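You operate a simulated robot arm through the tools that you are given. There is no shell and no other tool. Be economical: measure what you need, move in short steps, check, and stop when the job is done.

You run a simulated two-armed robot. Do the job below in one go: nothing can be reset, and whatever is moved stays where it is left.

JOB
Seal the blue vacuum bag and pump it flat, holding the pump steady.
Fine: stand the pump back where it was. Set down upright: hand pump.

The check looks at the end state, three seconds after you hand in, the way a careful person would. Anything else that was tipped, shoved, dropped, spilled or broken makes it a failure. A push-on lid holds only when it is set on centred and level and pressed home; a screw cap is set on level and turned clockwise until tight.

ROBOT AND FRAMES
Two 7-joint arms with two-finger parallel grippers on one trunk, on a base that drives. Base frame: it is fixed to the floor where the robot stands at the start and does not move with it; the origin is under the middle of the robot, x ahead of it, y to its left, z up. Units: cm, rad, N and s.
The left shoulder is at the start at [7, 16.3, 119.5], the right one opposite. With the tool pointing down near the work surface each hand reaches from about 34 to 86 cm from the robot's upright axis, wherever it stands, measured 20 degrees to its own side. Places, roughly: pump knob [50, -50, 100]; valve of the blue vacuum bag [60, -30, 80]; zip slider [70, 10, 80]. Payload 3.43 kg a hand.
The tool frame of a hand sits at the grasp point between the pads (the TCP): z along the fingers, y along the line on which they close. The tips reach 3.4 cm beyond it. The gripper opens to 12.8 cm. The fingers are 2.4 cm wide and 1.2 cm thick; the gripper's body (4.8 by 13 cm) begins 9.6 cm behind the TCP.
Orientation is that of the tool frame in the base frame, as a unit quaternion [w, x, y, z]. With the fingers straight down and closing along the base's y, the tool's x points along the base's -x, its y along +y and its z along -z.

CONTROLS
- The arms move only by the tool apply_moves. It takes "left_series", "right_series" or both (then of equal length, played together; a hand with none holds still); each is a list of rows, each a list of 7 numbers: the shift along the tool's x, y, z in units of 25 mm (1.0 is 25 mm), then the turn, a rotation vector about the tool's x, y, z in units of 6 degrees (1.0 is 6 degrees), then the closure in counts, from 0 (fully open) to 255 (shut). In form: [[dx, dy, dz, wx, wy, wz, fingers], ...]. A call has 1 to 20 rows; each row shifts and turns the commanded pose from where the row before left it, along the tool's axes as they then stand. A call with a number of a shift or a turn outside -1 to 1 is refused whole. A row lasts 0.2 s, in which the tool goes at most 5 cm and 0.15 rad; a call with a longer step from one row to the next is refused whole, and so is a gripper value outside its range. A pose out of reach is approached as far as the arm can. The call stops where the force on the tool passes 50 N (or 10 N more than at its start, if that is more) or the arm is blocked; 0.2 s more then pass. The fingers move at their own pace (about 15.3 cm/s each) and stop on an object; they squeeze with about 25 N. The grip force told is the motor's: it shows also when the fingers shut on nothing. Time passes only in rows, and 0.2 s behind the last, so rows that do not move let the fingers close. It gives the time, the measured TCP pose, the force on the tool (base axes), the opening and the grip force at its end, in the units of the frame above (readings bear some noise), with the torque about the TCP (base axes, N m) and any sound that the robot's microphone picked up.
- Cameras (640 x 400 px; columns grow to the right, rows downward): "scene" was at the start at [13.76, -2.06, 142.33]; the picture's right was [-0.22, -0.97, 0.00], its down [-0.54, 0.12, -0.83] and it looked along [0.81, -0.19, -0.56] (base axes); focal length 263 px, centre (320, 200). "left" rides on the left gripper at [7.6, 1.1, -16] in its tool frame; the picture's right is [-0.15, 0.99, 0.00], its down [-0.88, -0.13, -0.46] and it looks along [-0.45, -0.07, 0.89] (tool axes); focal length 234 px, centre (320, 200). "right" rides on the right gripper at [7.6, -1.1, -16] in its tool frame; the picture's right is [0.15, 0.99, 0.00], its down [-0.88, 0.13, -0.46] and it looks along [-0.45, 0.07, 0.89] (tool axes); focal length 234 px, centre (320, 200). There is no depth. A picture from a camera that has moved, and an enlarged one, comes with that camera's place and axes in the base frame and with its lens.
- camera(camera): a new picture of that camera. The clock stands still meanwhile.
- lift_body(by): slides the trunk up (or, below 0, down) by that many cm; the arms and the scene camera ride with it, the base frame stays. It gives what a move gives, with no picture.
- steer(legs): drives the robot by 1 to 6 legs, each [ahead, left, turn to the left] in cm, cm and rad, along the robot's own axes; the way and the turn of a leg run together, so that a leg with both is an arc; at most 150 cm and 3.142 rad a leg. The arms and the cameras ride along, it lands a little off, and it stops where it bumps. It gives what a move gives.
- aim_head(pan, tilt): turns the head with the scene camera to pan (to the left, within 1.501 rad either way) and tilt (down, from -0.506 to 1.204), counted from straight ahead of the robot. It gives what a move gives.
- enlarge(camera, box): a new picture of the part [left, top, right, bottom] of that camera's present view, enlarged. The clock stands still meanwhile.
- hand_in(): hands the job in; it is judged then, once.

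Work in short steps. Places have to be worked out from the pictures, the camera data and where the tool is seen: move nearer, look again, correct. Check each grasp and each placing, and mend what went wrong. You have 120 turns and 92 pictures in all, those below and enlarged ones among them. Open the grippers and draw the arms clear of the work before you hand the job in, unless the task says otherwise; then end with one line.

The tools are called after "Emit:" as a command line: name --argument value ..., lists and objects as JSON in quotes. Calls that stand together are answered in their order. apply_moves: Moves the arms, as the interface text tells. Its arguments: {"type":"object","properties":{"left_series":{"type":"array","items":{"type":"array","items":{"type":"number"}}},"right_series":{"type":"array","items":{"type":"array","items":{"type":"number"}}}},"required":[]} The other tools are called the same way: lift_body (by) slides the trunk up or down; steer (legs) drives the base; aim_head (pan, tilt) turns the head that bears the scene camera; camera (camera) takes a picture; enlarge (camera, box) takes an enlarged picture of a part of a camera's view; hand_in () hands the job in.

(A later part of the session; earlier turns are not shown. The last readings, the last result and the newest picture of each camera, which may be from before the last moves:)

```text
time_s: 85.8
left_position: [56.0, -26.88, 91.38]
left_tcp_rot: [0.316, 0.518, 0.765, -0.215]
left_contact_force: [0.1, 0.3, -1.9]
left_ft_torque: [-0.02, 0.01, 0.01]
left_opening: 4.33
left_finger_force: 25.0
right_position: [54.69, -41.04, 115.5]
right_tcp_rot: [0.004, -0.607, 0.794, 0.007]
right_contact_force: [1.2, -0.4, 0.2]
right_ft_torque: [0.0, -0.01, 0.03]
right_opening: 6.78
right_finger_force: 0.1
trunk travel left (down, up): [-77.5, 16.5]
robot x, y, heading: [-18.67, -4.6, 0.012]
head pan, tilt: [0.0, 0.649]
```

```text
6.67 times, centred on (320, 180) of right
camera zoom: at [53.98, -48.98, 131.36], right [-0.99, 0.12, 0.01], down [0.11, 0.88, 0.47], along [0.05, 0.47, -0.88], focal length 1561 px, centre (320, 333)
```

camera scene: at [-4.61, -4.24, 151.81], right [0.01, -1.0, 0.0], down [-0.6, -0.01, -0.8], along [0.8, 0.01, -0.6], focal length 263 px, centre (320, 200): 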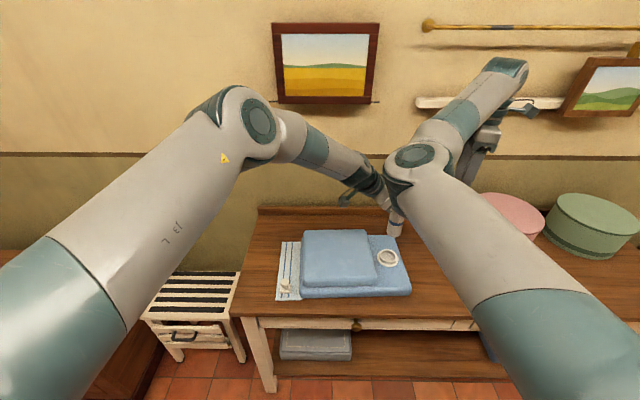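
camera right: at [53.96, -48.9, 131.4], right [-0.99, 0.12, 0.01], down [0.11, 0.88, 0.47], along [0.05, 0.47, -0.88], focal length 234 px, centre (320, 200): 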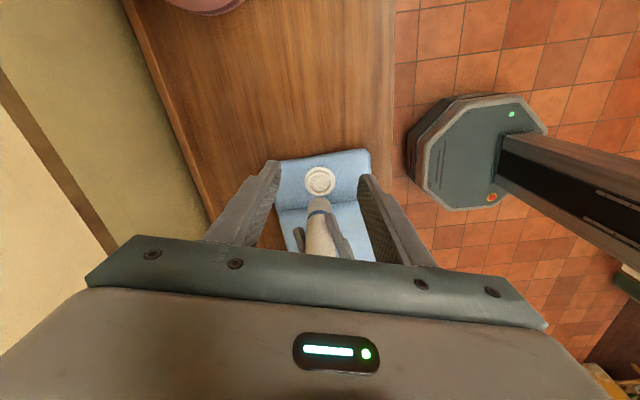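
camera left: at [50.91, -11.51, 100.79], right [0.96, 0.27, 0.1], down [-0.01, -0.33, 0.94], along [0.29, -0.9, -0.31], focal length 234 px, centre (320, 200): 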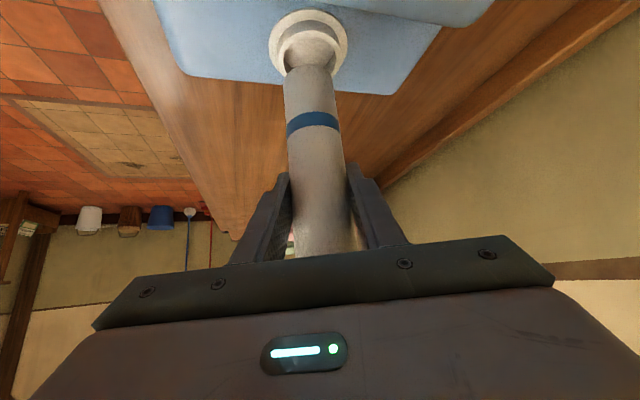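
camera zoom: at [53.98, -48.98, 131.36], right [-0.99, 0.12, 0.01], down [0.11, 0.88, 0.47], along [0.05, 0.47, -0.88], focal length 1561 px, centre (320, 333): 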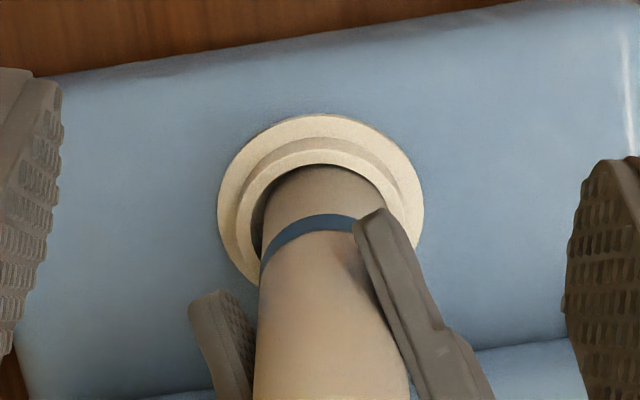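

Inside and centred; a few millimetres more bring it to a gentle press.

Emit:
apply_moves --left_series '[[0.05, 0, 0.05, 0, 0, 0, 255], [0.05, 0, 0.05, 0, 0, 0, 255], [0.02, 0, 0.02, 0, 0, 0, 255], [0, 0, 0, 0, 0, 0, 255]]'

```text
time_s: 86.8
left_position: [56.02, -26.84, 90.96]
left_tcp_rot: [0.316, 0.518, 0.766, -0.214]
left_contact_force: [0.1, -0.6, -2.1]
left_ft_torque: [0.0, -0.02, 0.0]
left_opening: 4.31
left_finger_force: 24.7
right_position: [54.73, -41.01, 115.5]
right_tcp_rot: [0.002, -0.607, 0.794, 0.008]
right_contact_force: [0.5, 0.6, 0.2]
right_ft_torque: [-0.01, 0.0, 0.0]
right_opening: 6.76
right_finger_force: 0.1
trunk travel left (down, up): [-77.5, 16.5]
robot x, y, heading: [-18.58, -4.35, 0.014]
head pan, tilt: [0.0, 0.649]
```

Still only the pump's own weight shows in the force; I press on in the same small steps.

Emit:
apply_moves --left_series '[[0.04, 0, 0.04, 0, 0, 0, 255], [0.04, 0, 0.04, 0, 0, 0, 255], [0, 0, 0, 0, 0, 0, 255], [0, 0, 0, 0, 0, 0, 255]]'

```text
time_s: 87.8
left_position: [55.89, -26.69, 90.84]
left_tcp_rot: [0.317, 0.518, 0.765, -0.214]
left_contact_force: [2.5, 0.5, 6.1]
left_ft_torque: [0.1, -0.12, -0.07]
left_opening: 4.32
left_finger_force: 24.9
right_position: [54.62, -41.19, 115.68]
right_tcp_rot: [0.003, -0.607, 0.795, 0.008]
right_contact_force: [-0.7, -0.2, 0.4]
right_ft_torque: [0.0, 0.02, -0.01]
right_opening: 6.77
right_finger_force: 0.0
trunk travel left (down, up): [-77.5, 16.5]
robot x, y, heading: [-18.7, -4.54, 0.013]
head pan, tilt: [0.0, 0.649]
```

The pump now presses with about 8 N and is seated. I bring the right hand above the knob.

Emit:
apply_moves --right_series '[[-0.805, 0.129, 0, 0, 0, 0, 120], [-0.805, 0.129, 0, 0, 0, 0, 120], [-0.805, 0.129, 0, 0, 0, 0, 120], [-0.805, 0.129, 0, 0, 0, 0, 120], [-0.805, 0.129, 0, 0, 0, 0, 120], [-0.805, 0.129, 0, 0, 0, 0, 120], [-0.805, 0.129, 0, 0, 0, 0, 120], [0, 0, 0, 0, 0, 0, 120]]'

Emit:
camera --camera "right"

Emit:
camera --camera "scene"

```text
time_s: 89.6
left_position: [55.95, -26.83, 91.0]
left_tcp_rot: [0.317, 0.518, 0.765, -0.214]
left_contact_force: [7.8, -2.4, 13.0]
left_ft_torque: [-0.15, -0.41, 0.09]
left_opening: 4.32
left_finger_force: 25.1
right_position: [56.52, -27.18, 115.75]
right_tcp_rot: [0.003, -0.608, 0.794, 0.008]
right_contact_force: [1.2, -0.3, 0.8]
right_ft_torque: [0.01, 0.02, -0.01]
right_opening: 6.76
right_finger_force: 0.1
right hand out of reach, approached as far as the arm can: row 7
trunk travel left (down, up): [-77.5, 16.5]
robot x, y, heading: [-18.48, -4.26, 0.016]
head pan, tilt: [0.0, 0.649]
```

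```text
31 pictures are left
camera right: at [55.81, -35.12, 131.6], right [-0.99, 0.12, 0.01], down [0.11, 0.88, 0.47], along [0.05, 0.47, -0.88], focal length 234 px, centre (320, 200)
```

right: 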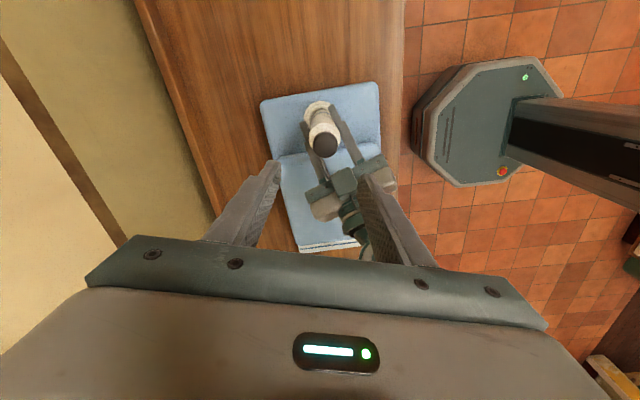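

```text
30 pictures are left
camera scene: at [-4.73, -4.3, 151.83], right [0.01, -1.0, 0.0], down [-0.6, -0.01, -0.8], along [0.8, 0.01, -0.6], focal length 263 px, centre (320, 200)
```

scene: 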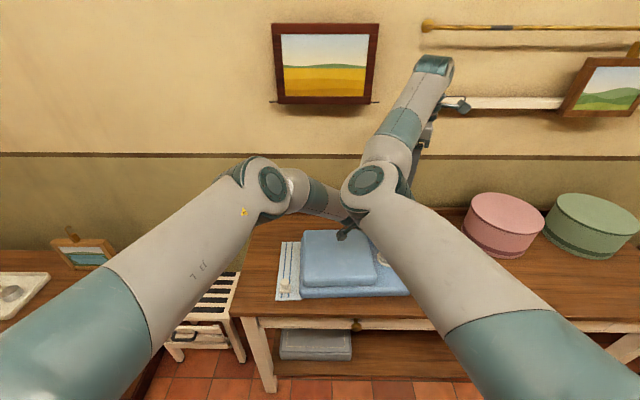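

The knob is at about [55.9, -27.0]. I correct by 0.55 cm and descend to just above it, then check.

Emit:
apply_moves --right_series '[[0.02, 0.22, 0, 0, 0, 0, 120], [0, 0, 0.75, 0, 0, 0, 120], [0, 0, 0.75, 0, 0, 0, 120], [0, 0, 0.75, 0, 0, 0, 120], [0, 0, 0.75, 0, 0, 0, 120], [0, 0, 0.75, 0, 0, 0, 120], [0, 0, 0, 0, 0, 0, 120]]'

Emit:
camera --camera "right"

```text
time_s: 91.2
left_position: [55.85, -26.73, 90.66]
left_tcp_rot: [0.317, 0.518, 0.765, -0.214]
left_contact_force: [8.7, -2.6, 17.2]
left_ft_torque: [-0.15, -0.47, 0.04]
left_opening: 4.34
left_finger_force: 25.1
right_position: [56.54, -27.38, 106.21]
right_tcp_rot: [0.004, -0.607, 0.795, 0.007]
right_contact_force: [-0.6, -0.5, 0.5]
right_ft_torque: [0.03, 0.01, 0.02]
right_opening: 6.77
right_finger_force: 0.1
right hand out of reach, approached as far as the arm can: row 1
trunk travel left (down, up): [-77.5, 16.5]
robot x, y, heading: [-18.78, -4.56, 0.013]
head pan, tilt: [0.0, 0.649]
```

```text
29 pictures are left
camera right: at [55.76, -35.18, 122.12], right [-0.99, 0.12, 0.01], down [0.11, 0.88, 0.47], along [0.05, 0.47, -0.88], focal length 234 px, centre (320, 200)
```

right: 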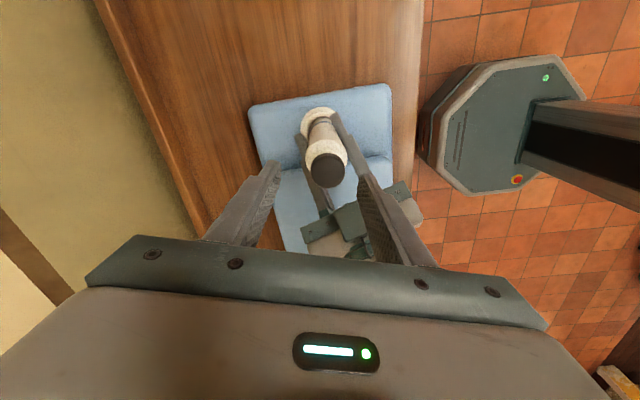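

The knob is 0.5 cm off to the -x side. I shift, go down around it and close.

Emit:
apply_moves --right_series '[[0, 0.1, 0.3, 0, 0, 0, 120], [0, 0.1, 0.4, 0, 0, 0, 120], [0, 0, 0.5, 0, 0, 0, 120], [0, 0, 0.5, 0, 0, 0, 120], [0, 0, 0, 0, 0, 0, 120], [0, 0, 0, 0, 0, 0, 170], [0, 0, 0, 0, 0, 0, 255], [0, 0, 0, 0, 0, 0, 255]]'

Emit:
camera --camera "right"

```text
time_s: 93.0
left_position: [55.82, -26.75, 90.84]
left_tcp_rot: [0.318, 0.517, 0.766, -0.213]
left_contact_force: [31.0, -9.6, 5.5]
left_ft_torque: [0.05, 0.84, -0.23]
left_opening: 4.34
left_finger_force: 25.7
right_position: [56.04, -27.0, 101.99]
right_tcp_rot: [0.003, -0.608, 0.794, 0.008]
right_contact_force: [-23.5, 6.2, 7.3]
right_ft_torque: [0.36, 0.74, 0.15]
right_opening: 3.26
right_finger_force: 24.9
trunk travel left (down, up): [-77.5, 16.5]
robot x, y, heading: [-18.51, -4.65, 0.014]
head pan, tilt: [0.0, 0.649]
```

```text
28 pictures are left
camera right: at [55.28, -35.05, 117.83], right [-0.99, 0.12, 0.01], down [0.11, 0.88, 0.47], along [0.05, 0.47, -0.88], focal length 234 px, centre (320, 200)
```

right: 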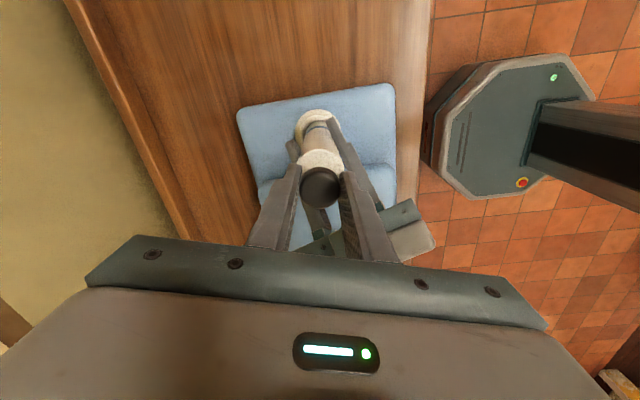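

The knob is gripped (3.26 cm), but the hands push against each other along x with about 25 N. I relieve that by moving the right hand 0.2 cm towards -x.

Emit:
apply_moves --right_series '[[-0.01, 0.08, 0, 0, 0, 0, 255], [0, 0, 0, 0, 0, 0, 255]]'

```text
time_s: 93.6
left_position: [55.97, -26.81, 90.84]
left_tcp_rot: [0.317, 0.517, 0.766, -0.214]
left_contact_force: [23.1, -4.5, 7.8]
left_ft_torque: [-0.2, 0.05, 0.06]
left_opening: 4.32
left_finger_force: 25.2
right_position: [55.89, -27.1, 102.06]
right_tcp_rot: [0.003, -0.608, 0.794, 0.007]
right_contact_force: [-12.5, 2.6, 6.2]
right_ft_torque: [0.31, 0.07, 0.05]
right_opening: 3.21
right_finger_force: 25.5
trunk travel left (down, up): [-77.5, 16.5]
robot x, y, heading: [-18.56, -4.3, 0.016]
head pan, tilt: [0.0, 0.649]
```

Better; one more small correction with each hand.

Emit:
apply_moves --right_series '[[-0.01, 0.08, 0, 0, 0, 0, 255], [0, 0, 0, 0, 0, 0, 255]]' --left_series '[[-0.01, 0.037, 0.01, 0, 0, 0, 255], [0, 0, 0, 0, 0, 0, 255]]'

```text
time_s: 94.2
left_position: [55.77, -26.76, 90.79]
left_tcp_rot: [0.316, 0.519, 0.765, -0.215]
left_contact_force: [-3.1, 11.4, 18.5]
left_ft_torque: [-0.01, -0.72, -0.04]
left_opening: 4.35
left_finger_force: 24.4
right_position: [55.63, -26.97, 102.03]
right_tcp_rot: [0.004, -0.607, 0.795, 0.004]
right_contact_force: [9.6, -7.8, -0.1]
right_ft_torque: [-0.35, -0.41, -0.07]
right_opening: 3.23
right_finger_force: 24.7
trunk travel left (down, up): [-77.5, 16.5]
robot x, y, heading: [-18.61, -4.57, 0.018]
head pan, tilt: [0.0, 0.649]
```

The stress is now small. First stroke: I draw the knob up 4.5 cm.

Emit:
apply_moves --right_series '[[0, -0.03, -0.3, 0, 0, 0, 255], [0, 0, -0.3, 0, 0, 0, 255], [0, 0, -0.3, 0, 0, 0, 255], [0, 0, -0.3, 0, 0, 0, 255], [0, 0, -0.3, 0, 0, 0, 255], [0, 0, -0.3, 0, 0, 0, 255], [0, 0, 0, 0, 0, 0, 255]]'

Emit:
camera --camera "right"

```text
time_s: 95.8
left_position: [56.03, -26.8, 90.72]
left_tcp_rot: [0.317, 0.517, 0.765, -0.215]
left_contact_force: [-3.6, 5.7, 3.9]
left_ft_torque: [-0.25, -0.32, 0.03]
left_opening: 4.32
left_finger_force: 24.8
right_position: [55.81, -26.91, 106.45]
right_tcp_rot: [0.003, -0.608, 0.794, 0.008]
right_contact_force: [3.4, -3.4, 0.3]
right_ft_torque: [-0.13, 0.03, 0.01]
right_opening: 3.23
right_finger_force: 25.3
trunk travel left (down, up): [-77.5, 16.5]
robot x, y, heading: [-18.48, -4.51, 0.014]
head pan, tilt: [0.0, 0.649]
```

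```text
27 pictures are left
camera right: at [54.98, -34.85, 122.27], right [-0.99, 0.12, 0.01], down [0.11, 0.88, 0.47], along [0.05, 0.47, -0.88], focal length 234 px, centre (320, 200)
```

right: 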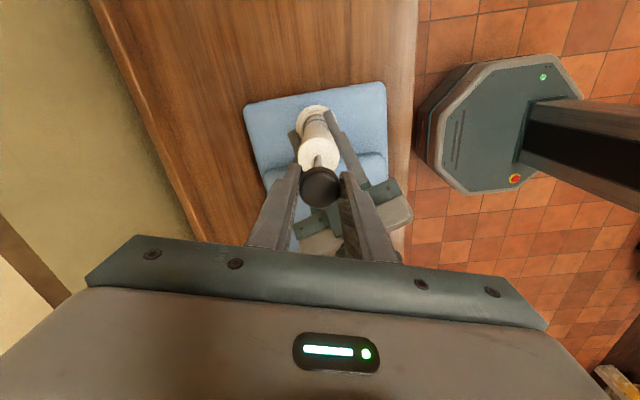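

The rod comes out freely and the body stays put. I go on up to find the top of the stroke.

Emit:
apply_moves --right_series '[[0, 0, -0.2, 0, 0, 0, 255], [0, 0, -0.2, 0, 0, 0, 255], [0, 0, -0.2, 0, 0, 0, 255], [0, 0, -0.2, 0, 0, 0, 255], [0, 0, -0.2, 0, 0, 0, 255], [0, 0, 0, 0, 0, 0, 255]]'

```text
time_s: 97.2
left_position: [55.95, -26.74, 90.6]
left_tcp_rot: [0.316, 0.517, 0.766, -0.214]
left_contact_force: [6.4, -3.5, 7.3]
left_ft_torque: [0.34, 0.9, 0.01]
left_opening: 4.31
left_finger_force: 25.0
right_position: [55.96, -26.84, 108.91]
right_tcp_rot: [0.002, -0.608, 0.794, 0.008]
right_contact_force: [-6.1, 4.1, -9.9]
right_ft_torque: [0.32, 0.18, 0.04]
right_opening: 3.1
right_finger_force: 25.3
trunk travel left (down, up): [-77.5, 16.5]
robot x, y, heading: [-18.23, -4.77, 0.014]
head pan, tilt: [0.0, 0.649]
```

There is a 10 N downward pull, so the top is near z = 108.5. Now the down stroke.

Emit:
apply_moves --right_series '[[0, 0, 0.25, 0, 0, 0, 255], [0, 0, 0.25, 0, 0, 0, 255], [0, 0, 0.25, 0, 0, 0, 255], [0, 0, 0.25, 0, 0, 0, 255], [0, 0, 0.25, 0, 0, 0, 255], [0, 0, 0.25, 0, 0, 0, 255], [0, 0, 0.25, 0, 0, 0, 255], [0, 0, 0.25, 0, 0, 0, 255], [0, 0, 0.25, 0, 0, 0, 255], [0, 0, 0.25, 0, 0, 0, 255], [0, 0, 0.2, 0, 0, 0, 255], [0, 0, 0, 0, 0, 0, 255]]'

Emit:
enlarge --camera "scene" --box '[240, 200, 440, 325]'

Emit:
enlarge --camera "left" --box '[160, 0, 480, 200]'

```text
time_s: 99.8
left_position: [55.86, -26.74, 90.83]
left_tcp_rot: [0.318, 0.517, 0.765, -0.214]
left_contact_force: [-2.8, 6.8, -7.3]
left_ft_torque: [-0.19, -0.23, 0.01]
left_opening: 4.33
left_finger_force: 25.4
right_position: [55.85, -26.9, 102.38]
right_tcp_rot: [0.004, -0.608, 0.794, 0.005]
right_contact_force: [3.1, -5.0, 22.5]
right_ft_torque: [-0.1, -0.13, -0.02]
right_opening: 3.21
right_finger_force: 24.5
trunk travel left (down, up): [-77.5, 16.5]
robot x, y, heading: [-18.66, -4.91, 0.009]
head pan, tilt: [0.0, 0.649]
```

```text
3.20 times, centred on (340, 262) of scene
camera zoom: at [-4.85, -4.23, 151.84], right [0.01, -1.0, 0.0], down [-0.6, -0.01, -0.8], along [0.8, 0.01, -0.6], focal length 842 px, centre (256, 0)
```

zoom: 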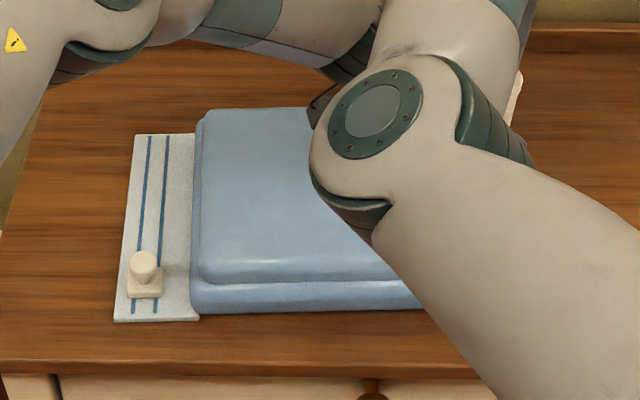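

```text
2.00 times, centred on (320, 100) of left
camera zoom: at [50.85, -11.04, 96.86], right [0.96, 0.27, 0.1], down [-0.01, -0.33, 0.94], along [0.29, -0.9, -0.31], focal length 468 px, centre (320, 400)
```

zoom: 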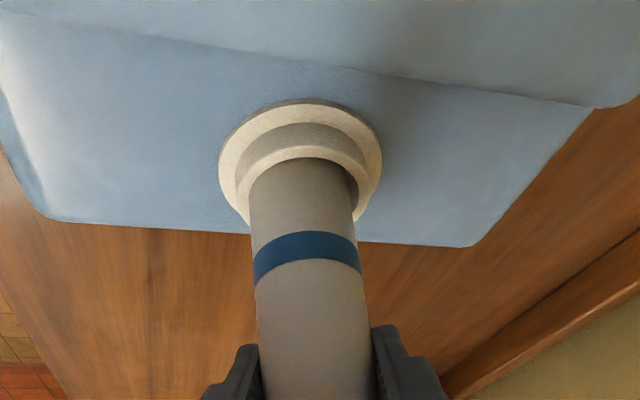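

The down stroke ended with 22 N on the knob; the left hand's force shows that the valve yielded a little. I press the pump down another 2 mm and do a second stroke.

Emit:
apply_moves --right_series '[[0, 0, 0, 0, 0, 0, 255], [0, 0, 0, 0, 0, 0, 255], [0, 0, -0.3, 0, 0, 0, 255], [0, 0, -0.3, 0, 0, 0, 255], [0, 0, -0.3, 0, 0, 0, 255], [0, 0, -0.3, 0, 0, 0, 255], [0, 0, -0.3, 0, 0, 0, 255], [0, 0, -0.3, 0, 0, 0, 255], [0, 0, -0.3, 0, 0, 0, 255], [0, 0, -0.3, 0, 0, 0, 255], [0, 0, -0.2, 0, 0, 0, 255], [0, 0, 0, 0, 0, 0, 255]]' --left_series '[[0.05, 0, 0.05, 0, 0, 0, 255], [0.03, 0, 0.03, 0, 0, 0, 255], [0, 0, 0, 0, 0, 0, 255], [0, 0, 0, 0, 0, 0, 255], [0, 0, 0, 0, 0, 0, 255], [0, 0, 0, 0, 0, 0, 255], [0, 0, 0, 0, 0, 0, 255], [0, 0, 0, 0, 0, 0, 255], [0, 0, 0, 0, 0, 0, 255], [0, 0, 0, 0, 0, 0, 255], [0, 0, 0, 0, 0, 0, 255], [0, 0, 0, 0, 0, 0, 255]]'

Emit:
apply_moves --right_series '[[0, 0, 0.3, 0, 0, 0, 255], [0, 0, 0.3, 0, 0, 0, 255], [0, 0, 0.3, 0, 0, 0, 255], [0, 0, 0.3, 0, 0, 0, 255], [0, 0, 0.3, 0, 0, 0, 255], [0, 0, 0.3, 0, 0, 0, 255], [0, 0, 0.3, 0, 0, 0, 255], [0, 0, 0.3, 0, 0, 0, 255], [0, 0, 0.2, 0, 0, 0, 255], [0, 0, 0.06, 0, 0, 0, 255], [0, 0, 0, 0, 0, 0, 255]]'

Emit:
enlarge --camera "left" --box '[160, 0, 480, 200]'

```text
time_s: 102.4
left_position: [56.06, -26.8, 90.39]
left_tcp_rot: [0.318, 0.517, 0.766, -0.214]
left_contact_force: [-0.9, -5.9, 15.4]
left_ft_torque: [-0.12, -0.66, -0.01]
left_opening: 4.33
left_finger_force: 24.8
right_position: [55.82, -27.22, 108.93]
right_tcp_rot: [0.003, -0.608, 0.794, 0.007]
right_contact_force: [4.5, 1.1, -12.2]
right_ft_torque: [-0.15, -0.1, 0.0]
right_opening: 3.16
right_finger_force: 24.7
trunk travel left (down, up): [-77.5, 16.5]
robot x, y, heading: [-18.25, -4.62, 0.017]
head pan, tilt: [0.0, 0.649]
```

```text
time_s: 104.8
left_position: [56.0, -26.81, 90.44]
left_tcp_rot: [0.317, 0.518, 0.765, -0.215]
left_contact_force: [7.7, 1.4, -10.7]
left_ft_torque: [0.45, 0.0, -0.05]
left_opening: 4.36
left_finger_force: 24.7
right_position: [55.84, -26.68, 102.13]
right_tcp_rot: [0.003, -0.608, 0.794, 0.007]
right_contact_force: [-4.4, 0.9, 23.6]
right_ft_torque: [0.12, 0.1, 0.04]
right_opening: 3.22
right_finger_force: 25.3
trunk travel left (down, up): [-77.5, 16.5]
robot x, y, heading: [-18.49, -4.41, 0.013]
head pan, tilt: [0.0, 0.649]
```

```text
2.00 times, centred on (320, 100) of left
camera zoom: at [50.91, -11.07, 96.42], right [0.96, 0.27, 0.1], down [-0.01, -0.33, 0.94], along [0.29, -0.9, -0.31], focal length 468 px, centre (320, 400)
```

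zoom: 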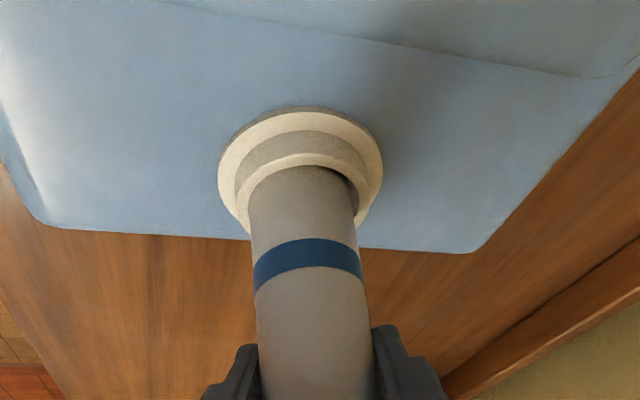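

It works: the bag's upper part is visibly sinking. I keep stroking, with a little left-hand follow-down to keep the pump seated.

Emit:
apply_moves --right_series '[[0, 0, -0.45, 0, 0, 0, 255], [0, 0, -0.45, 0, 0, 0, 255], [0, 0, -0.45, 0, 0, 0, 255], [0, 0, -0.45, 0, 0, 0, 255], [0, 0, -0.45, 0, 0, 0, 255], [0, 0, -0.45, 0, 0, 0, 255], [0, 0, 0, 0, 0, 0, 255], [0, 0, 0.45, 0, 0, 0, 255], [0, 0, 0.45, 0, 0, 0, 255], [0, 0, 0.45, 0, 0, 0, 255], [0, 0, 0.45, 0, 0, 0, 255], [0, 0, 0.45, 0, 0, 0, 255], [0, 0, 0.45, 0, 0, 0, 255], [0, 0, 0.03, 0, 0, 0, 255]]' --left_series '[[0.04, 0, 0.04, 0, 0, 0, 255], [0.03, 0, 0.03, 0, 0, 0, 255], [0, 0, 0, 0, 0, 0, 255], [0, 0, 0, 0, 0, 0, 255], [0, 0, 0, 0, 0, 0, 255], [0, 0, 0, 0, 0, 0, 255], [0, 0, 0, 0, 0, 0, 255], [0, 0, 0, 0, 0, 0, 255], [0, 0, 0, 0, 0, 0, 255], [0, 0, 0, 0, 0, 0, 255], [0, 0, 0, 0, 0, 0, 255], [0, 0, 0, 0, 0, 0, 255], [0, 0, 0, 0, 0, 0, 255], [0, 0, 0, 0, 0, 0, 255]]'

Emit:
enlarge --camera "left" --box '[160, 0, 480, 200]'

```text
time_s: 107.8
left_position: [55.96, -26.63, 90.09]
left_tcp_rot: [0.316, 0.518, 0.765, -0.215]
left_contact_force: [2.6, 2.1, -19.0]
left_ft_torque: [-0.19, -0.22, -0.03]
left_opening: 4.34
left_finger_force: 25.5
right_position: [55.82, -26.99, 102.25]
right_tcp_rot: [0.004, -0.607, 0.794, 0.006]
right_contact_force: [-0.5, -0.4, 23.3]
right_ft_torque: [-0.03, -0.01, 0.0]
right_opening: 3.23
right_finger_force: 25.1
trunk travel left (down, up): [-77.5, 16.5]
robot x, y, heading: [-18.31, -4.45, 0.016]
head pan, tilt: [0.0, 0.649]
```

```text
2.00 times, centred on (320, 100) of left
camera zoom: at [50.92, -11.02, 96.15], right [0.96, 0.27, 0.1], down [-0.01, -0.33, 0.94], along [0.29, -0.9, -0.31], focal length 468 px, centre (320, 400)
```

zoom: 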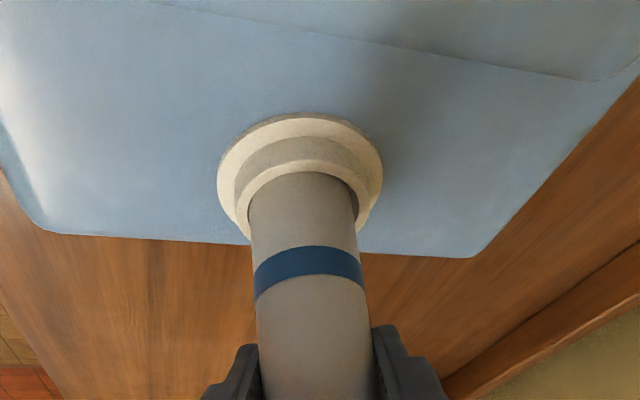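

The hands hold well. I check from the scene camera how far the bag has sunk.

Emit:
enlarge --camera "scene" --box '[240, 200, 440, 325]'

```text
3.20 times, centred on (340, 262) of scene
camera zoom: at [-4.67, -4.29, 151.82], right [0.01, -1.0, 0.0], down [-0.6, -0.01, -0.8], along [0.8, 0.01, -0.6], focal length 842 px, centre (256, 0)
```

zoom: 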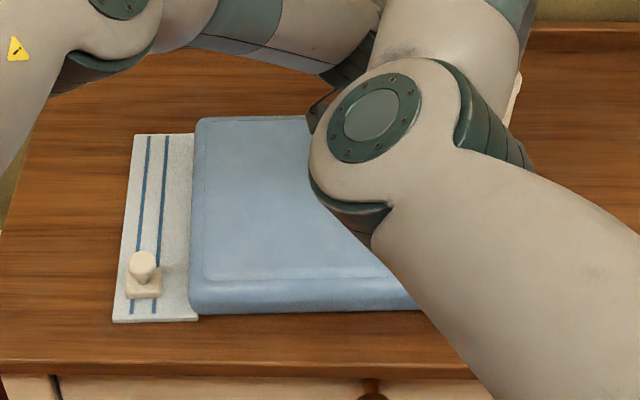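

The puffed-up upper part has sunk almost flush with the lower part. I do more full, slower strokes until nothing changes any more.

Emit:
apply_moves --right_series '[[0, 0, -0.4, 0, 0, 0, 255], [0, 0, -0.4, 0, 0, 0, 255], [0, 0, -0.4, 0, 0, 0, 255], [0, 0, -0.4, 0, 0, 0, 255], [0, 0, -0.4, 0, 0, 0, 255], [0, 0, -0.4, 0, 0, 0, 255], [0, 0, -0.33, 0, 0, 0, 255], [0, 0, 0, 0, 0, 0, 255], [0, 0, 0.4, 0, 0, 0, 255], [0, 0, 0.4, 0, 0, 0, 255], [0, 0, 0.4, 0, 0, 0, 255], [0, 0, 0.4, 0, 0, 0, 255], [0, 0, 0.4, 0, 0, 0, 255], [0, 0, 0.4, 0, 0, 0, 255], [0, 0, 0.33, 0, 0, 0, 255], [0, 0, 0, 0, 0, 0, 255]]' --left_series '[[0.04, 0, 0.04, 0, 0, 0, 255], [0.03, 0, 0.03, 0, 0, 0, 255], [0, 0, 0, 0, 0, 0, 255], [0, 0, 0, 0, 0, 0, 255], [0, 0, 0, 0, 0, 0, 255], [0, 0, 0, 0, 0, 0, 255], [0, 0, 0, 0, 0, 0, 255], [0, 0, 0, 0, 0, 0, 255], [0, 0, 0, 0, 0, 0, 255], [0, 0, 0, 0, 0, 0, 255], [0, 0, 0, 0, 0, 0, 255], [0, 0, 0, 0, 0, 0, 255], [0, 0, 0, 0, 0, 0, 255], [0, 0, 0, 0, 0, 0, 255], [0, 0, 0, 0, 0, 0, 255], [0, 0, 0, 0, 0, 0, 255]]'

Emit:
apply_moves --right_series '[[0, 0, -0.4, 0, 0, 0, 255], [0, 0, -0.4, 0, 0, 0, 255], [0, 0, -0.4, 0, 0, 0, 255], [0, 0, -0.4, 0, 0, 0, 255], [0, 0, -0.4, 0, 0, 0, 255], [0, 0, -0.4, 0, 0, 0, 255], [0, 0, -0.33, 0, 0, 0, 255], [0, 0, 0, 0, 0, 0, 255], [0, 0, 0.4, 0, 0, 0, 255], [0, 0, 0.4, 0, 0, 0, 255], [0, 0, 0.4, 0, 0, 0, 255], [0, 0, 0.4, 0, 0, 0, 255], [0, 0, 0.4, 0, 0, 0, 255], [0, 0, 0.4, 0, 0, 0, 255], [0, 0, 0.33, 0, 0, 0, 255], [0, 0, 0, 0, 0, 0, 255]]'

Emit:
enlarge --camera "scene" --box '[240, 200, 440, 325]'

Emit:
enlarge --camera "left" --box '[160, 0, 480, 200]'

```text
time_s: 111.2
left_position: [55.82, -26.6, 89.97]
left_tcp_rot: [0.315, 0.519, 0.765, -0.215]
left_contact_force: [-6.8, 8.6, 1.2]
left_ft_torque: [-0.29, -0.48, 0.02]
left_opening: 4.33
left_finger_force: 25.2
right_position: [55.72, -27.11, 102.05]
right_tcp_rot: [0.004, -0.606, 0.795, 0.005]
right_contact_force: [6.4, -6.7, 15.5]
right_ft_torque: [-0.16, -0.22, -0.04]
right_opening: 3.23
right_finger_force: 25.3
trunk travel left (down, up): [-77.5, 16.5]
robot x, y, heading: [-18.76, -4.27, 0.014]
head pan, tilt: [0.0, 0.649]
```

```text
time_s: 114.6
left_position: [55.95, -26.72, 89.86]
left_tcp_rot: [0.316, 0.518, 0.766, -0.214]
left_contact_force: [-3.1, 7.0, -14.3]
left_ft_torque: [-0.2, 0.0, 0.03]
left_opening: 4.34
left_finger_force: 24.9
right_position: [55.85, -26.93, 102.16]
right_tcp_rot: [0.004, -0.607, 0.795, 0.005]
right_contact_force: [1.5, -4.7, 21.6]
right_ft_torque: [-0.03, -0.09, -0.01]
right_opening: 3.22
right_finger_force: 25.4
trunk travel left (down, up): [-77.5, 16.5]
robot x, y, heading: [-18.32, -3.98, 0.016]
head pan, tilt: [0.0, 0.649]
```

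```text
3.20 times, centred on (340, 262) of scene
camera zoom: at [-4.76, -4.28, 151.83], right [0.01, -1.0, 0.0], down [-0.6, -0.01, -0.8], along [0.8, 0.01, -0.6], focal length 842 px, centre (256, 0)
```

zoom: 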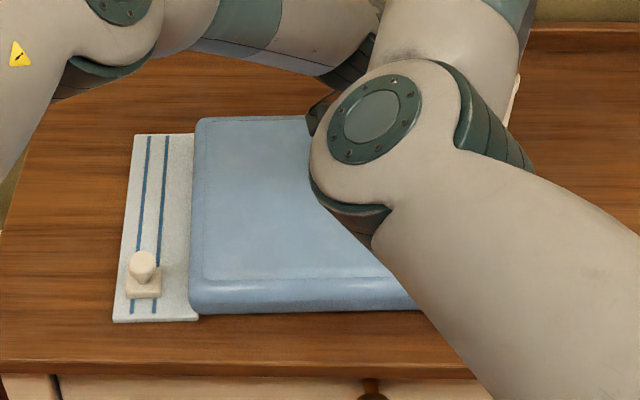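

```text
2.00 times, centred on (320, 100) of left
camera zoom: at [50.95, -10.98, 95.91], right [0.96, 0.27, 0.1], down [-0.01, -0.33, 0.94], along [0.29, -0.9, -0.31], focal length 468 px, centre (320, 400)
```

zoom: 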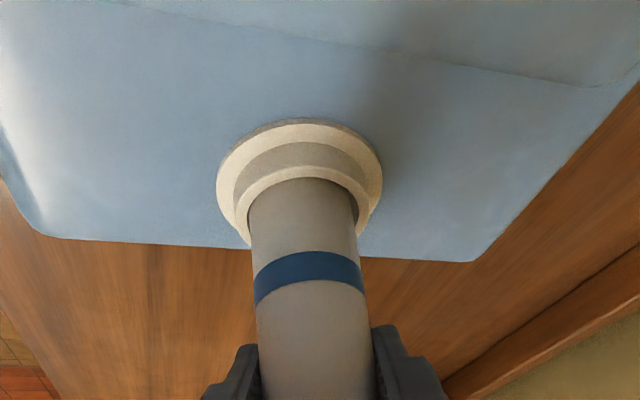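

Two further full strokes changed nothing, so the bag is flat and the zip still holds. With the knob down, I release it, raise the right hand and move it off to the right.

Emit:
apply_moves --right_series '[[0, 0, 0, 0, 0, 0, 110], [0, 0, 0, 0, 0, 0, 110], [0, 0, -0.4, 0, 0, 0, 110], [0, 0, -0.8, 0, 0, 0, 110], [0, 0, -0.8, 0, 0, 0, 110], [0, 0, -0.8, 0, 0, 0, 110], [0, 0, -0.8, 0, 0, 0, 110], [0.6, 0, -0.8, 0, 0, 0, 110], [0.9, 0, 0, 0, 0, 0, 110], [0.9, 0, 0, 0, 0, 0, 110], [0.9, 0, 0, 0, 0, 0, 110], [0.9, 0, 0, 0, 0, 0, 110], [0.9, 0, 0, 0, 0, 0, 110], [0.9, 0, 0, 0, 0, 0, 110], [0.9, 0, 0, 0, 0, 0, 110], [0, 0, 0, 0, 0, 0, 110]]'

Emit:
camera --camera "scene"

Emit:
camera --camera "right"

```text
time_s: 118.0
left_position: [56.13, -26.77, 89.89]
left_tcp_rot: [0.317, 0.517, 0.765, -0.215]
left_contact_force: [-0.6, 0.5, -2.0]
left_ft_torque: [0.0, 0.01, 0.01]
left_opening: 4.34
left_finger_force: 25.5
right_position: [51.51, -43.69, 112.86]
right_tcp_rot: [0.003, -0.608, 0.794, 0.008]
right_contact_force: [0.0, -0.4, 0.1]
right_ft_torque: [0.0, -0.02, -0.02]
right_opening: 7.27
right_finger_force: 0.0
trunk travel left (down, up): [-77.5, 16.5]
robot x, y, heading: [-18.39, -4.61, 0.012]
head pan, tilt: [0.0, 0.649]
```

```text
19 pictures are left
camera scene: at [-4.59, -4.26, 151.81], right [0.01, -1.0, 0.0], down [-0.6, -0.01, -0.8], along [0.8, 0.01, -0.61], focal length 263 px, centre (320, 200)
```

scene: 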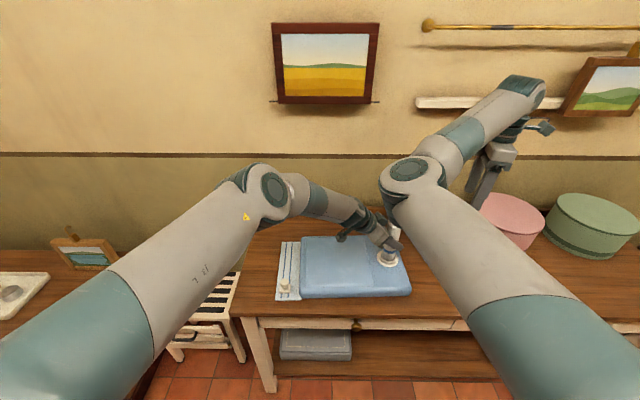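

```text
18 pictures are left
camera right: at [50.8, -51.55, 128.63], right [-0.99, 0.12, 0.01], down [0.11, 0.88, 0.47], along [0.05, 0.47, -0.88], focal length 234 px, centre (320, 200)
```

right: 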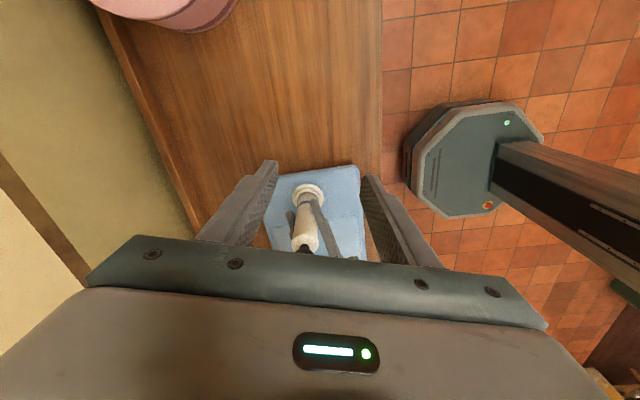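

The bag is flat and the hands are clear. I lift the pump straight out of the cup and drive back to the earlier position in front of the pump's home.

Emit:
apply_moves --left_series '[[-0.2, 0, -0.2, 0, 0, 0, 255], [-0.3, 0, -0.3, 0, 0, 0, 255], [-0.6, 0, -0.6, 0, 0, 0, 255], [-0.6, 0, -0.6, 0, 0, 0, 255], [-0.6, 0, -0.6, 0, 0, 0, 255], [-0.6, 0, -0.6, 0, 0, 0, 255], [0, 0, 0, 0, 0, 0, 255]]'

Emit:
steer --legs '[[0, -30, 0], [10, 0, 0]]'

Emit:
camera --camera "scene"

```text
time_s: 119.6
left_position: [56.08, -26.91, 99.98]
left_tcp_rot: [0.316, 0.517, 0.766, -0.215]
left_contact_force: [0.1, -0.6, -1.9]
left_ft_torque: [0.0, 0.01, 0.0]
left_opening: 4.35
left_finger_force: 24.8
right_position: [51.53, -43.76, 112.69]
right_tcp_rot: [0.003, -0.607, 0.795, 0.008]
right_contact_force: [-0.7, -0.5, 0.3]
right_ft_torque: [-0.02, 0.0, -0.01]
right_opening: 7.3
right_finger_force: 0.0
trunk travel left (down, up): [-77.5, 16.5]
robot x, y, heading: [-18.44, -4.32, 0.014]
head pan, tilt: [0.0, 0.649]
```

```text
time_s: 122.4
left_position: [65.91, -56.64, 100.01]
left_tcp_rot: [0.317, 0.519, 0.764, -0.215]
left_contact_force: [0.7, 0.1, -2.3]
left_ft_torque: [0.0, 0.03, 0.0]
left_opening: 4.31
left_finger_force: 24.6
right_position: [61.48, -73.58, 112.85]
right_tcp_rot: [0.004, -0.607, 0.795, 0.007]
right_contact_force: [1.0, 0.0, 0.6]
right_ft_torque: [0.0, -0.03, -0.03]
right_opening: 7.3
right_finger_force: 0.0
trunk travel left (down, up): [-77.5, 16.5]
robot x, y, heading: [-8.32, -33.93, 0.01]
head pan, tilt: [0.0, 0.649]
```

```text
17 pictures are left
camera scene: at [5.28, -34.05, 151.83], right [0.01, -1.0, 0.0], down [-0.6, -0.01, -0.8], along [0.8, 0.01, -0.6], focal length 263 px, centre (320, 200)
```

scene: 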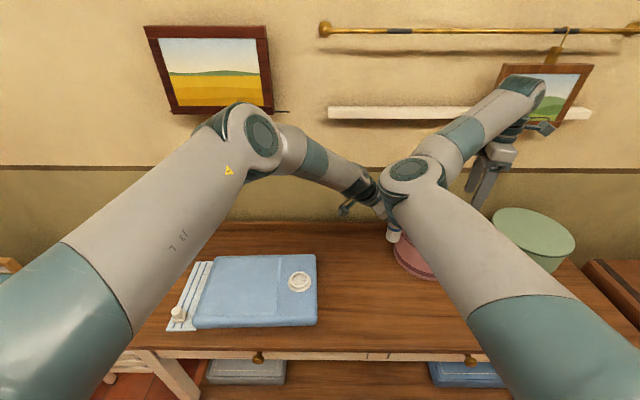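

The drive brought the pump over near the pink box, without touching it. I move it at once back and left over its home place.

Emit:
apply_moves --left_series '[[0.58, -0.584, -0.775, 0, 0, 0, 255], [0.58, -0.584, -0.775, 0, 0, 0, 255], [0.58, -0.584, -0.775, 0, 0, 0, 255], [0.58, -0.584, -0.775, 0, 0, 0, 255], [0.58, -0.584, -0.775, 0, 0, 0, 255], [0.58, -0.584, -0.775, 0, 0, 0, 255], [0, 0, 0, 0, 0, 0, 255]]'

Emit:
camera --camera "scene"

Emit:
camera --camera "left"

```text
time_s: 124.0
left_position: [52.29, -46.74, 102.12]
left_tcp_rot: [0.316, 0.518, 0.765, -0.214]
left_contact_force: [0.3, -0.7, -2.8]
left_ft_torque: [0.0, 0.0, -0.03]
left_opening: 4.35
left_finger_force: 25.1
right_position: [61.46, -73.47, 112.74]
right_tcp_rot: [0.004, -0.607, 0.795, 0.008]
right_contact_force: [0.1, -0.6, -0.1]
right_ft_torque: [-0.01, 0.02, 0.0]
right_opening: 7.29
right_finger_force: 0.0
trunk travel left (down, up): [-77.5, 16.5]
robot x, y, heading: [-8.8, -33.61, 0.011]
head pan, tilt: [0.0, 0.649]
```

```text
16 pictures are left
camera scene: at [5.39, -34.06, 151.81], right [0.01, -1.0, 0.0], down [-0.6, -0.01, -0.8], along [0.8, 0.01, -0.6], focal length 263 px, centre (320, 200)
```

scene: 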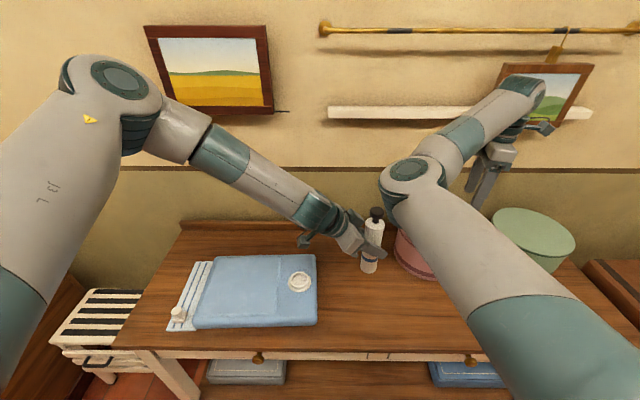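

```text
15 pictures are left
camera left: at [47.33, -31.09, 108.13], right [0.96, 0.27, 0.1], down [-0.01, -0.33, 0.94], along [0.29, -0.91, -0.31], focal length 234 px, centre (320, 200)
```

left: 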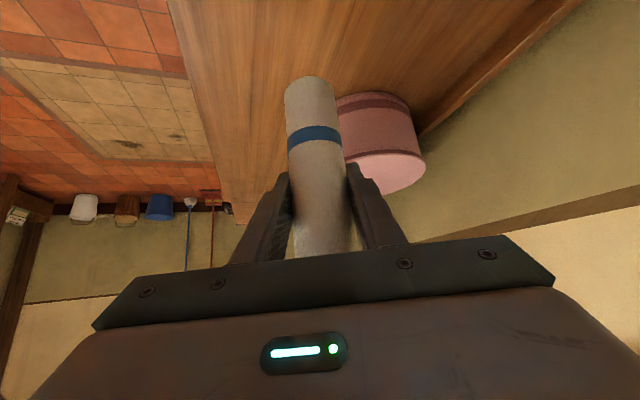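

The pump hangs upright over its home. I lower it most of the way.

Emit:
apply_moves --left_series '[[0.567, 0.08, 0.564, 0, 0, 0, 255], [0.567, 0, 0.564, 0, 0, 0, 255], [0.567, 0, 0.564, 0, 0, 0, 255], [0.567, 0, 0.564, 0, 0, 0, 255], [0.567, 0, 0.564, 0, 0, 0, 255], [0.567, 0, 0.564, 0, 0, 0, 255], [0.5, 0, 0.5, 0, 0, 0, 255], [0, 0, 0, 0, 0, 0, 255]]'

Emit:
enlarge --camera "scene" --box '[320, 200, 448, 280]'

```text
time_s: 125.8
left_position: [52.65, -46.58, 88.27]
left_tcp_rot: [0.316, 0.518, 0.765, -0.214]
left_contact_force: [0.5, 1.2, -2.2]
left_ft_torque: [-0.01, 0.0, -0.05]
left_opening: 4.34
left_finger_force: 25.5
right_position: [61.52, -73.45, 112.82]
right_tcp_rot: [0.002, -0.606, 0.795, 0.008]
right_contact_force: [-0.1, -0.7, -0.9]
right_ft_torque: [-0.01, -0.04, -0.01]
right_opening: 7.25
right_finger_force: 0.1
trunk travel left (down, up): [-77.5, 16.5]
robot x, y, heading: [-8.63, -34.24, 0.01]
head pan, tilt: [0.0, 0.649]
```

```text
5.00 times, centred on (384, 240) of scene
camera zoom: at [5.38, -34.0, 151.81], right [0.01, -1.0, 0.0], down [-0.6, -0.01, -0.8], along [0.8, 0.01, -0.6], focal length 1315 px, centre (0, 0)
```

zoom: 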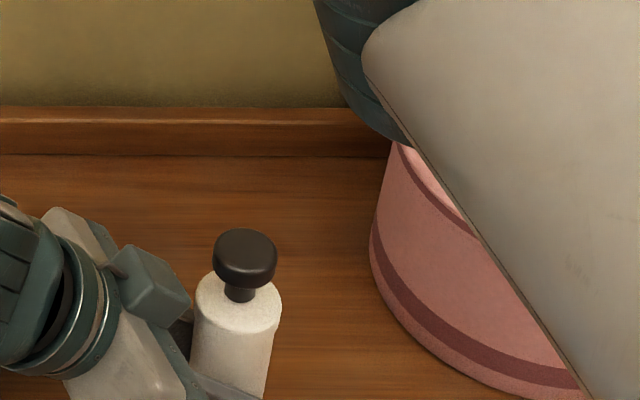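

I continue down in small steps, watching for table contact.

Emit:
apply_moves --left_series '[[0.1, 0, 0.1, 0, 0, 0, 255], [0.1, 0, 0.1, 0, 0, 0, 255], [0.1, 0, 0.1, 0, 0, 0, 255], [0.1, 0, 0.1, 0, 0, 0, 255], [0.05, 0, 0.05, 0, 0, 0, 255], [0, 0, 0, 0, 0, 0, 255]]'

```text
time_s: 127.2
left_position: [52.7, -46.55, 86.82]
left_tcp_rot: [0.316, 0.518, 0.765, -0.215]
left_contact_force: [-0.2, -0.7, -2.5]
left_ft_torque: [0.02, -0.02, -0.06]
left_opening: 4.35
left_finger_force: 24.6
right_position: [61.39, -73.46, 112.85]
right_tcp_rot: [0.003, -0.607, 0.795, 0.008]
right_contact_force: [0.9, 0.0, 0.7]
right_ft_torque: [0.01, 0.0, 0.01]
right_opening: 7.27
right_finger_force: 0.1
trunk travel left (down, up): [-77.5, 16.5]
robot x, y, heading: [-8.55, -34.03, 0.014]
head pan, tilt: [0.0, 0.649]
```

No contact yet; I continue.

Emit:
apply_moves --left_series '[[0.05, 0, 0.05, 0, 0, 0, 255], [0.05, 0, 0.05, 0, 0, 0, 255], [0.05, 0, 0.05, 0, 0, 0, 255], [0, 0, 0, 0, 0, 0, 255]]'

Emit:
enlarge --camera "left" --box '[240, 40, 400, 140]'

```text
time_s: 128.2
left_position: [52.8, -46.34, 86.08]
left_tcp_rot: [0.317, 0.518, 0.765, -0.215]
left_contact_force: [0.2, 0.3, -3.3]
left_ft_torque: [-0.02, 0.01, 0.01]
left_opening: 4.34
left_finger_force: 25.2
right_position: [61.31, -73.39, 112.83]
right_tcp_rot: [0.003, -0.607, 0.795, 0.009]
right_contact_force: [-0.1, -0.4, 0.2]
right_ft_torque: [-0.01, 0.01, 0.01]
right_opening: 7.26
right_finger_force: 0.0
trunk travel left (down, up): [-77.5, 16.5]
robot x, y, heading: [-8.53, -34.16, 0.009]
head pan, tilt: [0.0, 0.649]
```

```text
4.00 times, centred on (320, 90) of left
camera zoom: at [47.74, -30.74, 92.18], right [0.96, 0.27, 0.1], down [-0.01, -0.33, 0.94], along [0.29, -0.91, -0.31], focal length 937 px, centre (320, 640)
```

zoom: 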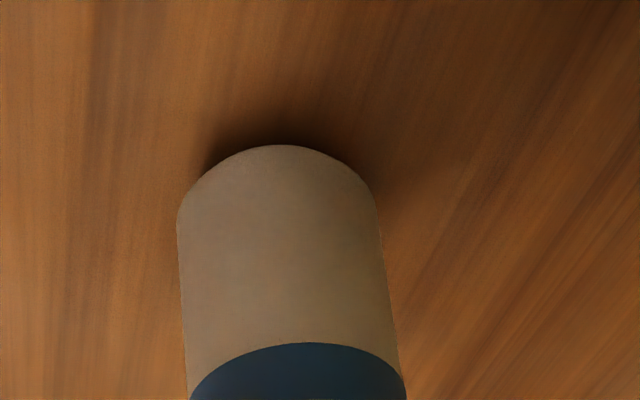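

The foot is just above the table. I add a slight correction to the home place and go down to contact.

Emit:
apply_moves --left_series '[[-0.018, -0.097, 0.02, 0, 0, 0, 255], [0.04, 0, 0.04, 0, 0, 0, 255], [0.04, 0, 0.04, 0, 0, 0, 255], [0, 0, 0, 0, 0, 0, 255]]'

```text
time_s: 129.2
left_position: [52.52, -46.53, 85.8]
left_tcp_rot: [0.316, 0.518, 0.765, -0.216]
left_contact_force: [-0.3, 0.2, -3.0]
left_ft_torque: [-0.02, -0.03, -0.01]
left_opening: 4.36
left_finger_force: 24.8
right_position: [61.48, -73.34, 112.82]
right_tcp_rot: [0.003, -0.606, 0.795, 0.008]
right_contact_force: [0.6, 0.3, -0.5]
right_ft_torque: [-0.03, 0.02, 0.01]
right_opening: 7.28
right_finger_force: 0.0
trunk travel left (down, up): [-77.5, 16.5]
robot x, y, heading: [-8.23, -33.94, 0.013]
head pan, tilt: [0.0, 0.649]
```

Emit:
apply_moves --left_series '[[0.04, 0, 0.04, 0, 0, 0, 255], [0.03, 0, 0.03, 0, 0, 0, 255], [0, 0, 0, 0, 0, 0, 255]]'

```text
time_s: 130.0
left_position: [52.49, -46.58, 85.52]
left_tcp_rot: [0.316, 0.518, 0.765, -0.215]
left_contact_force: [-0.4, 0.7, -2.0]
left_ft_torque: [0.04, 0.0, 0.02]
left_opening: 4.33
left_finger_force: 25.1
right_position: [61.38, -73.46, 112.88]
right_tcp_rot: [0.003, -0.606, 0.795, 0.008]
right_contact_force: [0.4, 0.0, -0.2]
right_ft_torque: [0.0, 0.02, -0.01]
right_opening: 7.26
right_finger_force: 0.0
trunk travel left (down, up): [-77.5, 16.5]
robot x, y, heading: [-8.43, -34.02, 0.007]
head pan, tilt: [0.0, 0.649]
```

The weight still hangs on the hand (-2 to -3 N), so there is no contact yet. I go down another step.

Emit:
apply_moves --left_series '[[0.04, 0, 0.04, 0, 0, 0, 255], [0.04, 0, 0.04, 0, 0, 0, 255], [0, 0, 0, 0, 0, 0, 255]]'

Emit:
enlarge --camera "left" --box '[240, 40, 400, 140]'

```text
time_s: 130.8
left_position: [52.4, -46.65, 85.44]
left_tcp_rot: [0.317, 0.518, 0.765, -0.214]
left_contact_force: [-0.7, 3.7, 12.6]
left_ft_torque: [0.55, 0.16, -0.04]
left_opening: 4.32
left_finger_force: 25.0
right_position: [61.34, -73.29, 112.89]
right_tcp_rot: [0.004, -0.607, 0.795, 0.007]
right_contact_force: [-0.3, -0.1, 0.6]
right_ft_torque: [-0.01, -0.02, 0.0]
right_opening: 7.27
right_finger_force: 0.1
trunk travel left (down, up): [-77.5, 16.5]
robot x, y, heading: [-8.01, -34.01, 0.015]
head pan, tilt: [0.0, 0.649]
```

```text
4.00 times, centred on (320, 90) of left
camera zoom: at [47.49, -30.92, 91.46], right [0.96, 0.27, 0.1], down [-0.01, -0.33, 0.95], along [0.29, -0.91, -0.31], focal length 937 px, centre (320, 640)
```

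zoom: 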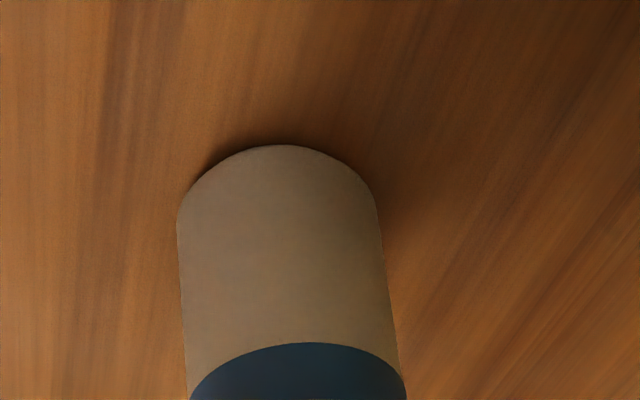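

Contact, at about 15 N; I ease it slightly, open gently and draw the hand back along its finger line.

Emit:
apply_moves --left_series '[[-0.02, 0, -0.02, 0, 0, 0, 255], [0, 0, 0, 0, 0, 0, 155], [0, 0, 0, 0, 0, 0, 120], [0, 0, 0, 0, 0, 0, 60], [0, 0, 0, 0, 0, 0, 60], [0, 0, -0.3, 0, 0, 0, 60], [0, 0, -0.6, 0, 0, 0, 60], [0, 0, -0.8, 0, 0, 0, 60], [0, 0, -0.8, 0, 0, 0, 60], [0, 0, -0.8, 0, 0, 0, 60], [0, 0, -0.8, 0, 0, 0, 60], [0, 0, -0.8, 0, 0, 0, 60], [0, 0, -0.8, 0, 0, 0, 60], [0, 0, 0, 0, 0, 0, 60]]'

Emit:
enlarge --camera "scene" --box '[240, 190, 480, 340]'

Emit:
camera --camera "left"

```text
time_s: 133.8
left_position: [48.8, -37.43, 95.55]
left_tcp_rot: [0.315, 0.518, 0.765, -0.215]
left_contact_force: [0.1, 0.0, -0.2]
left_ft_torque: [0.0, 0.02, -0.01]
left_opening: 9.8
left_finger_force: 0.1
right_position: [61.53, -73.62, 112.87]
right_tcp_rot: [0.003, -0.607, 0.795, 0.007]
right_contact_force: [0.2, -0.5, 0.3]
right_ft_torque: [-0.02, -0.01, -0.04]
right_opening: 7.27
right_finger_force: 0.0
trunk travel left (down, up): [-77.5, 16.5]
robot x, y, heading: [-8.55, -33.99, 0.014]
head pan, tilt: [0.0, 0.649]
```

```text
2.67 times, centred on (360, 265) of scene
camera zoom: at [5.41, -34.02, 151.81], right [0.01, -1.0, 0.0], down [-0.6, -0.01, -0.8], along [0.8, 0.01, -0.6], focal length 701 px, centre (213, 27)
```

zoom: 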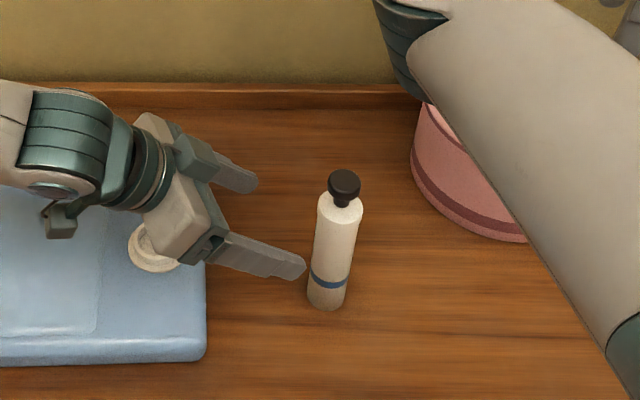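

```text
10 pictures are left
camera left: at [43.76, -21.7, 101.63], right [0.96, 0.27, 0.1], down [-0.01, -0.33, 0.94], along [0.29, -0.91, -0.31], focal length 234 px, centre (320, 200)
```

left: 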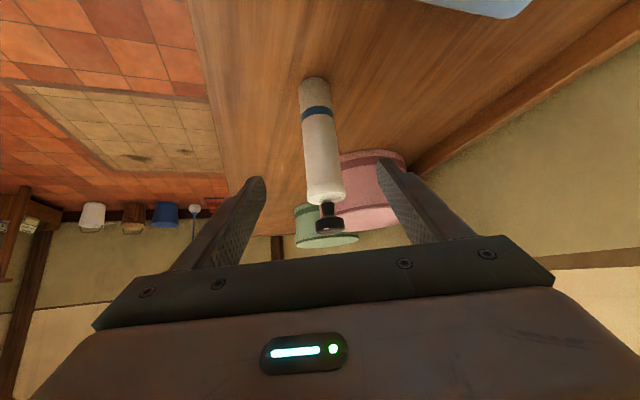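

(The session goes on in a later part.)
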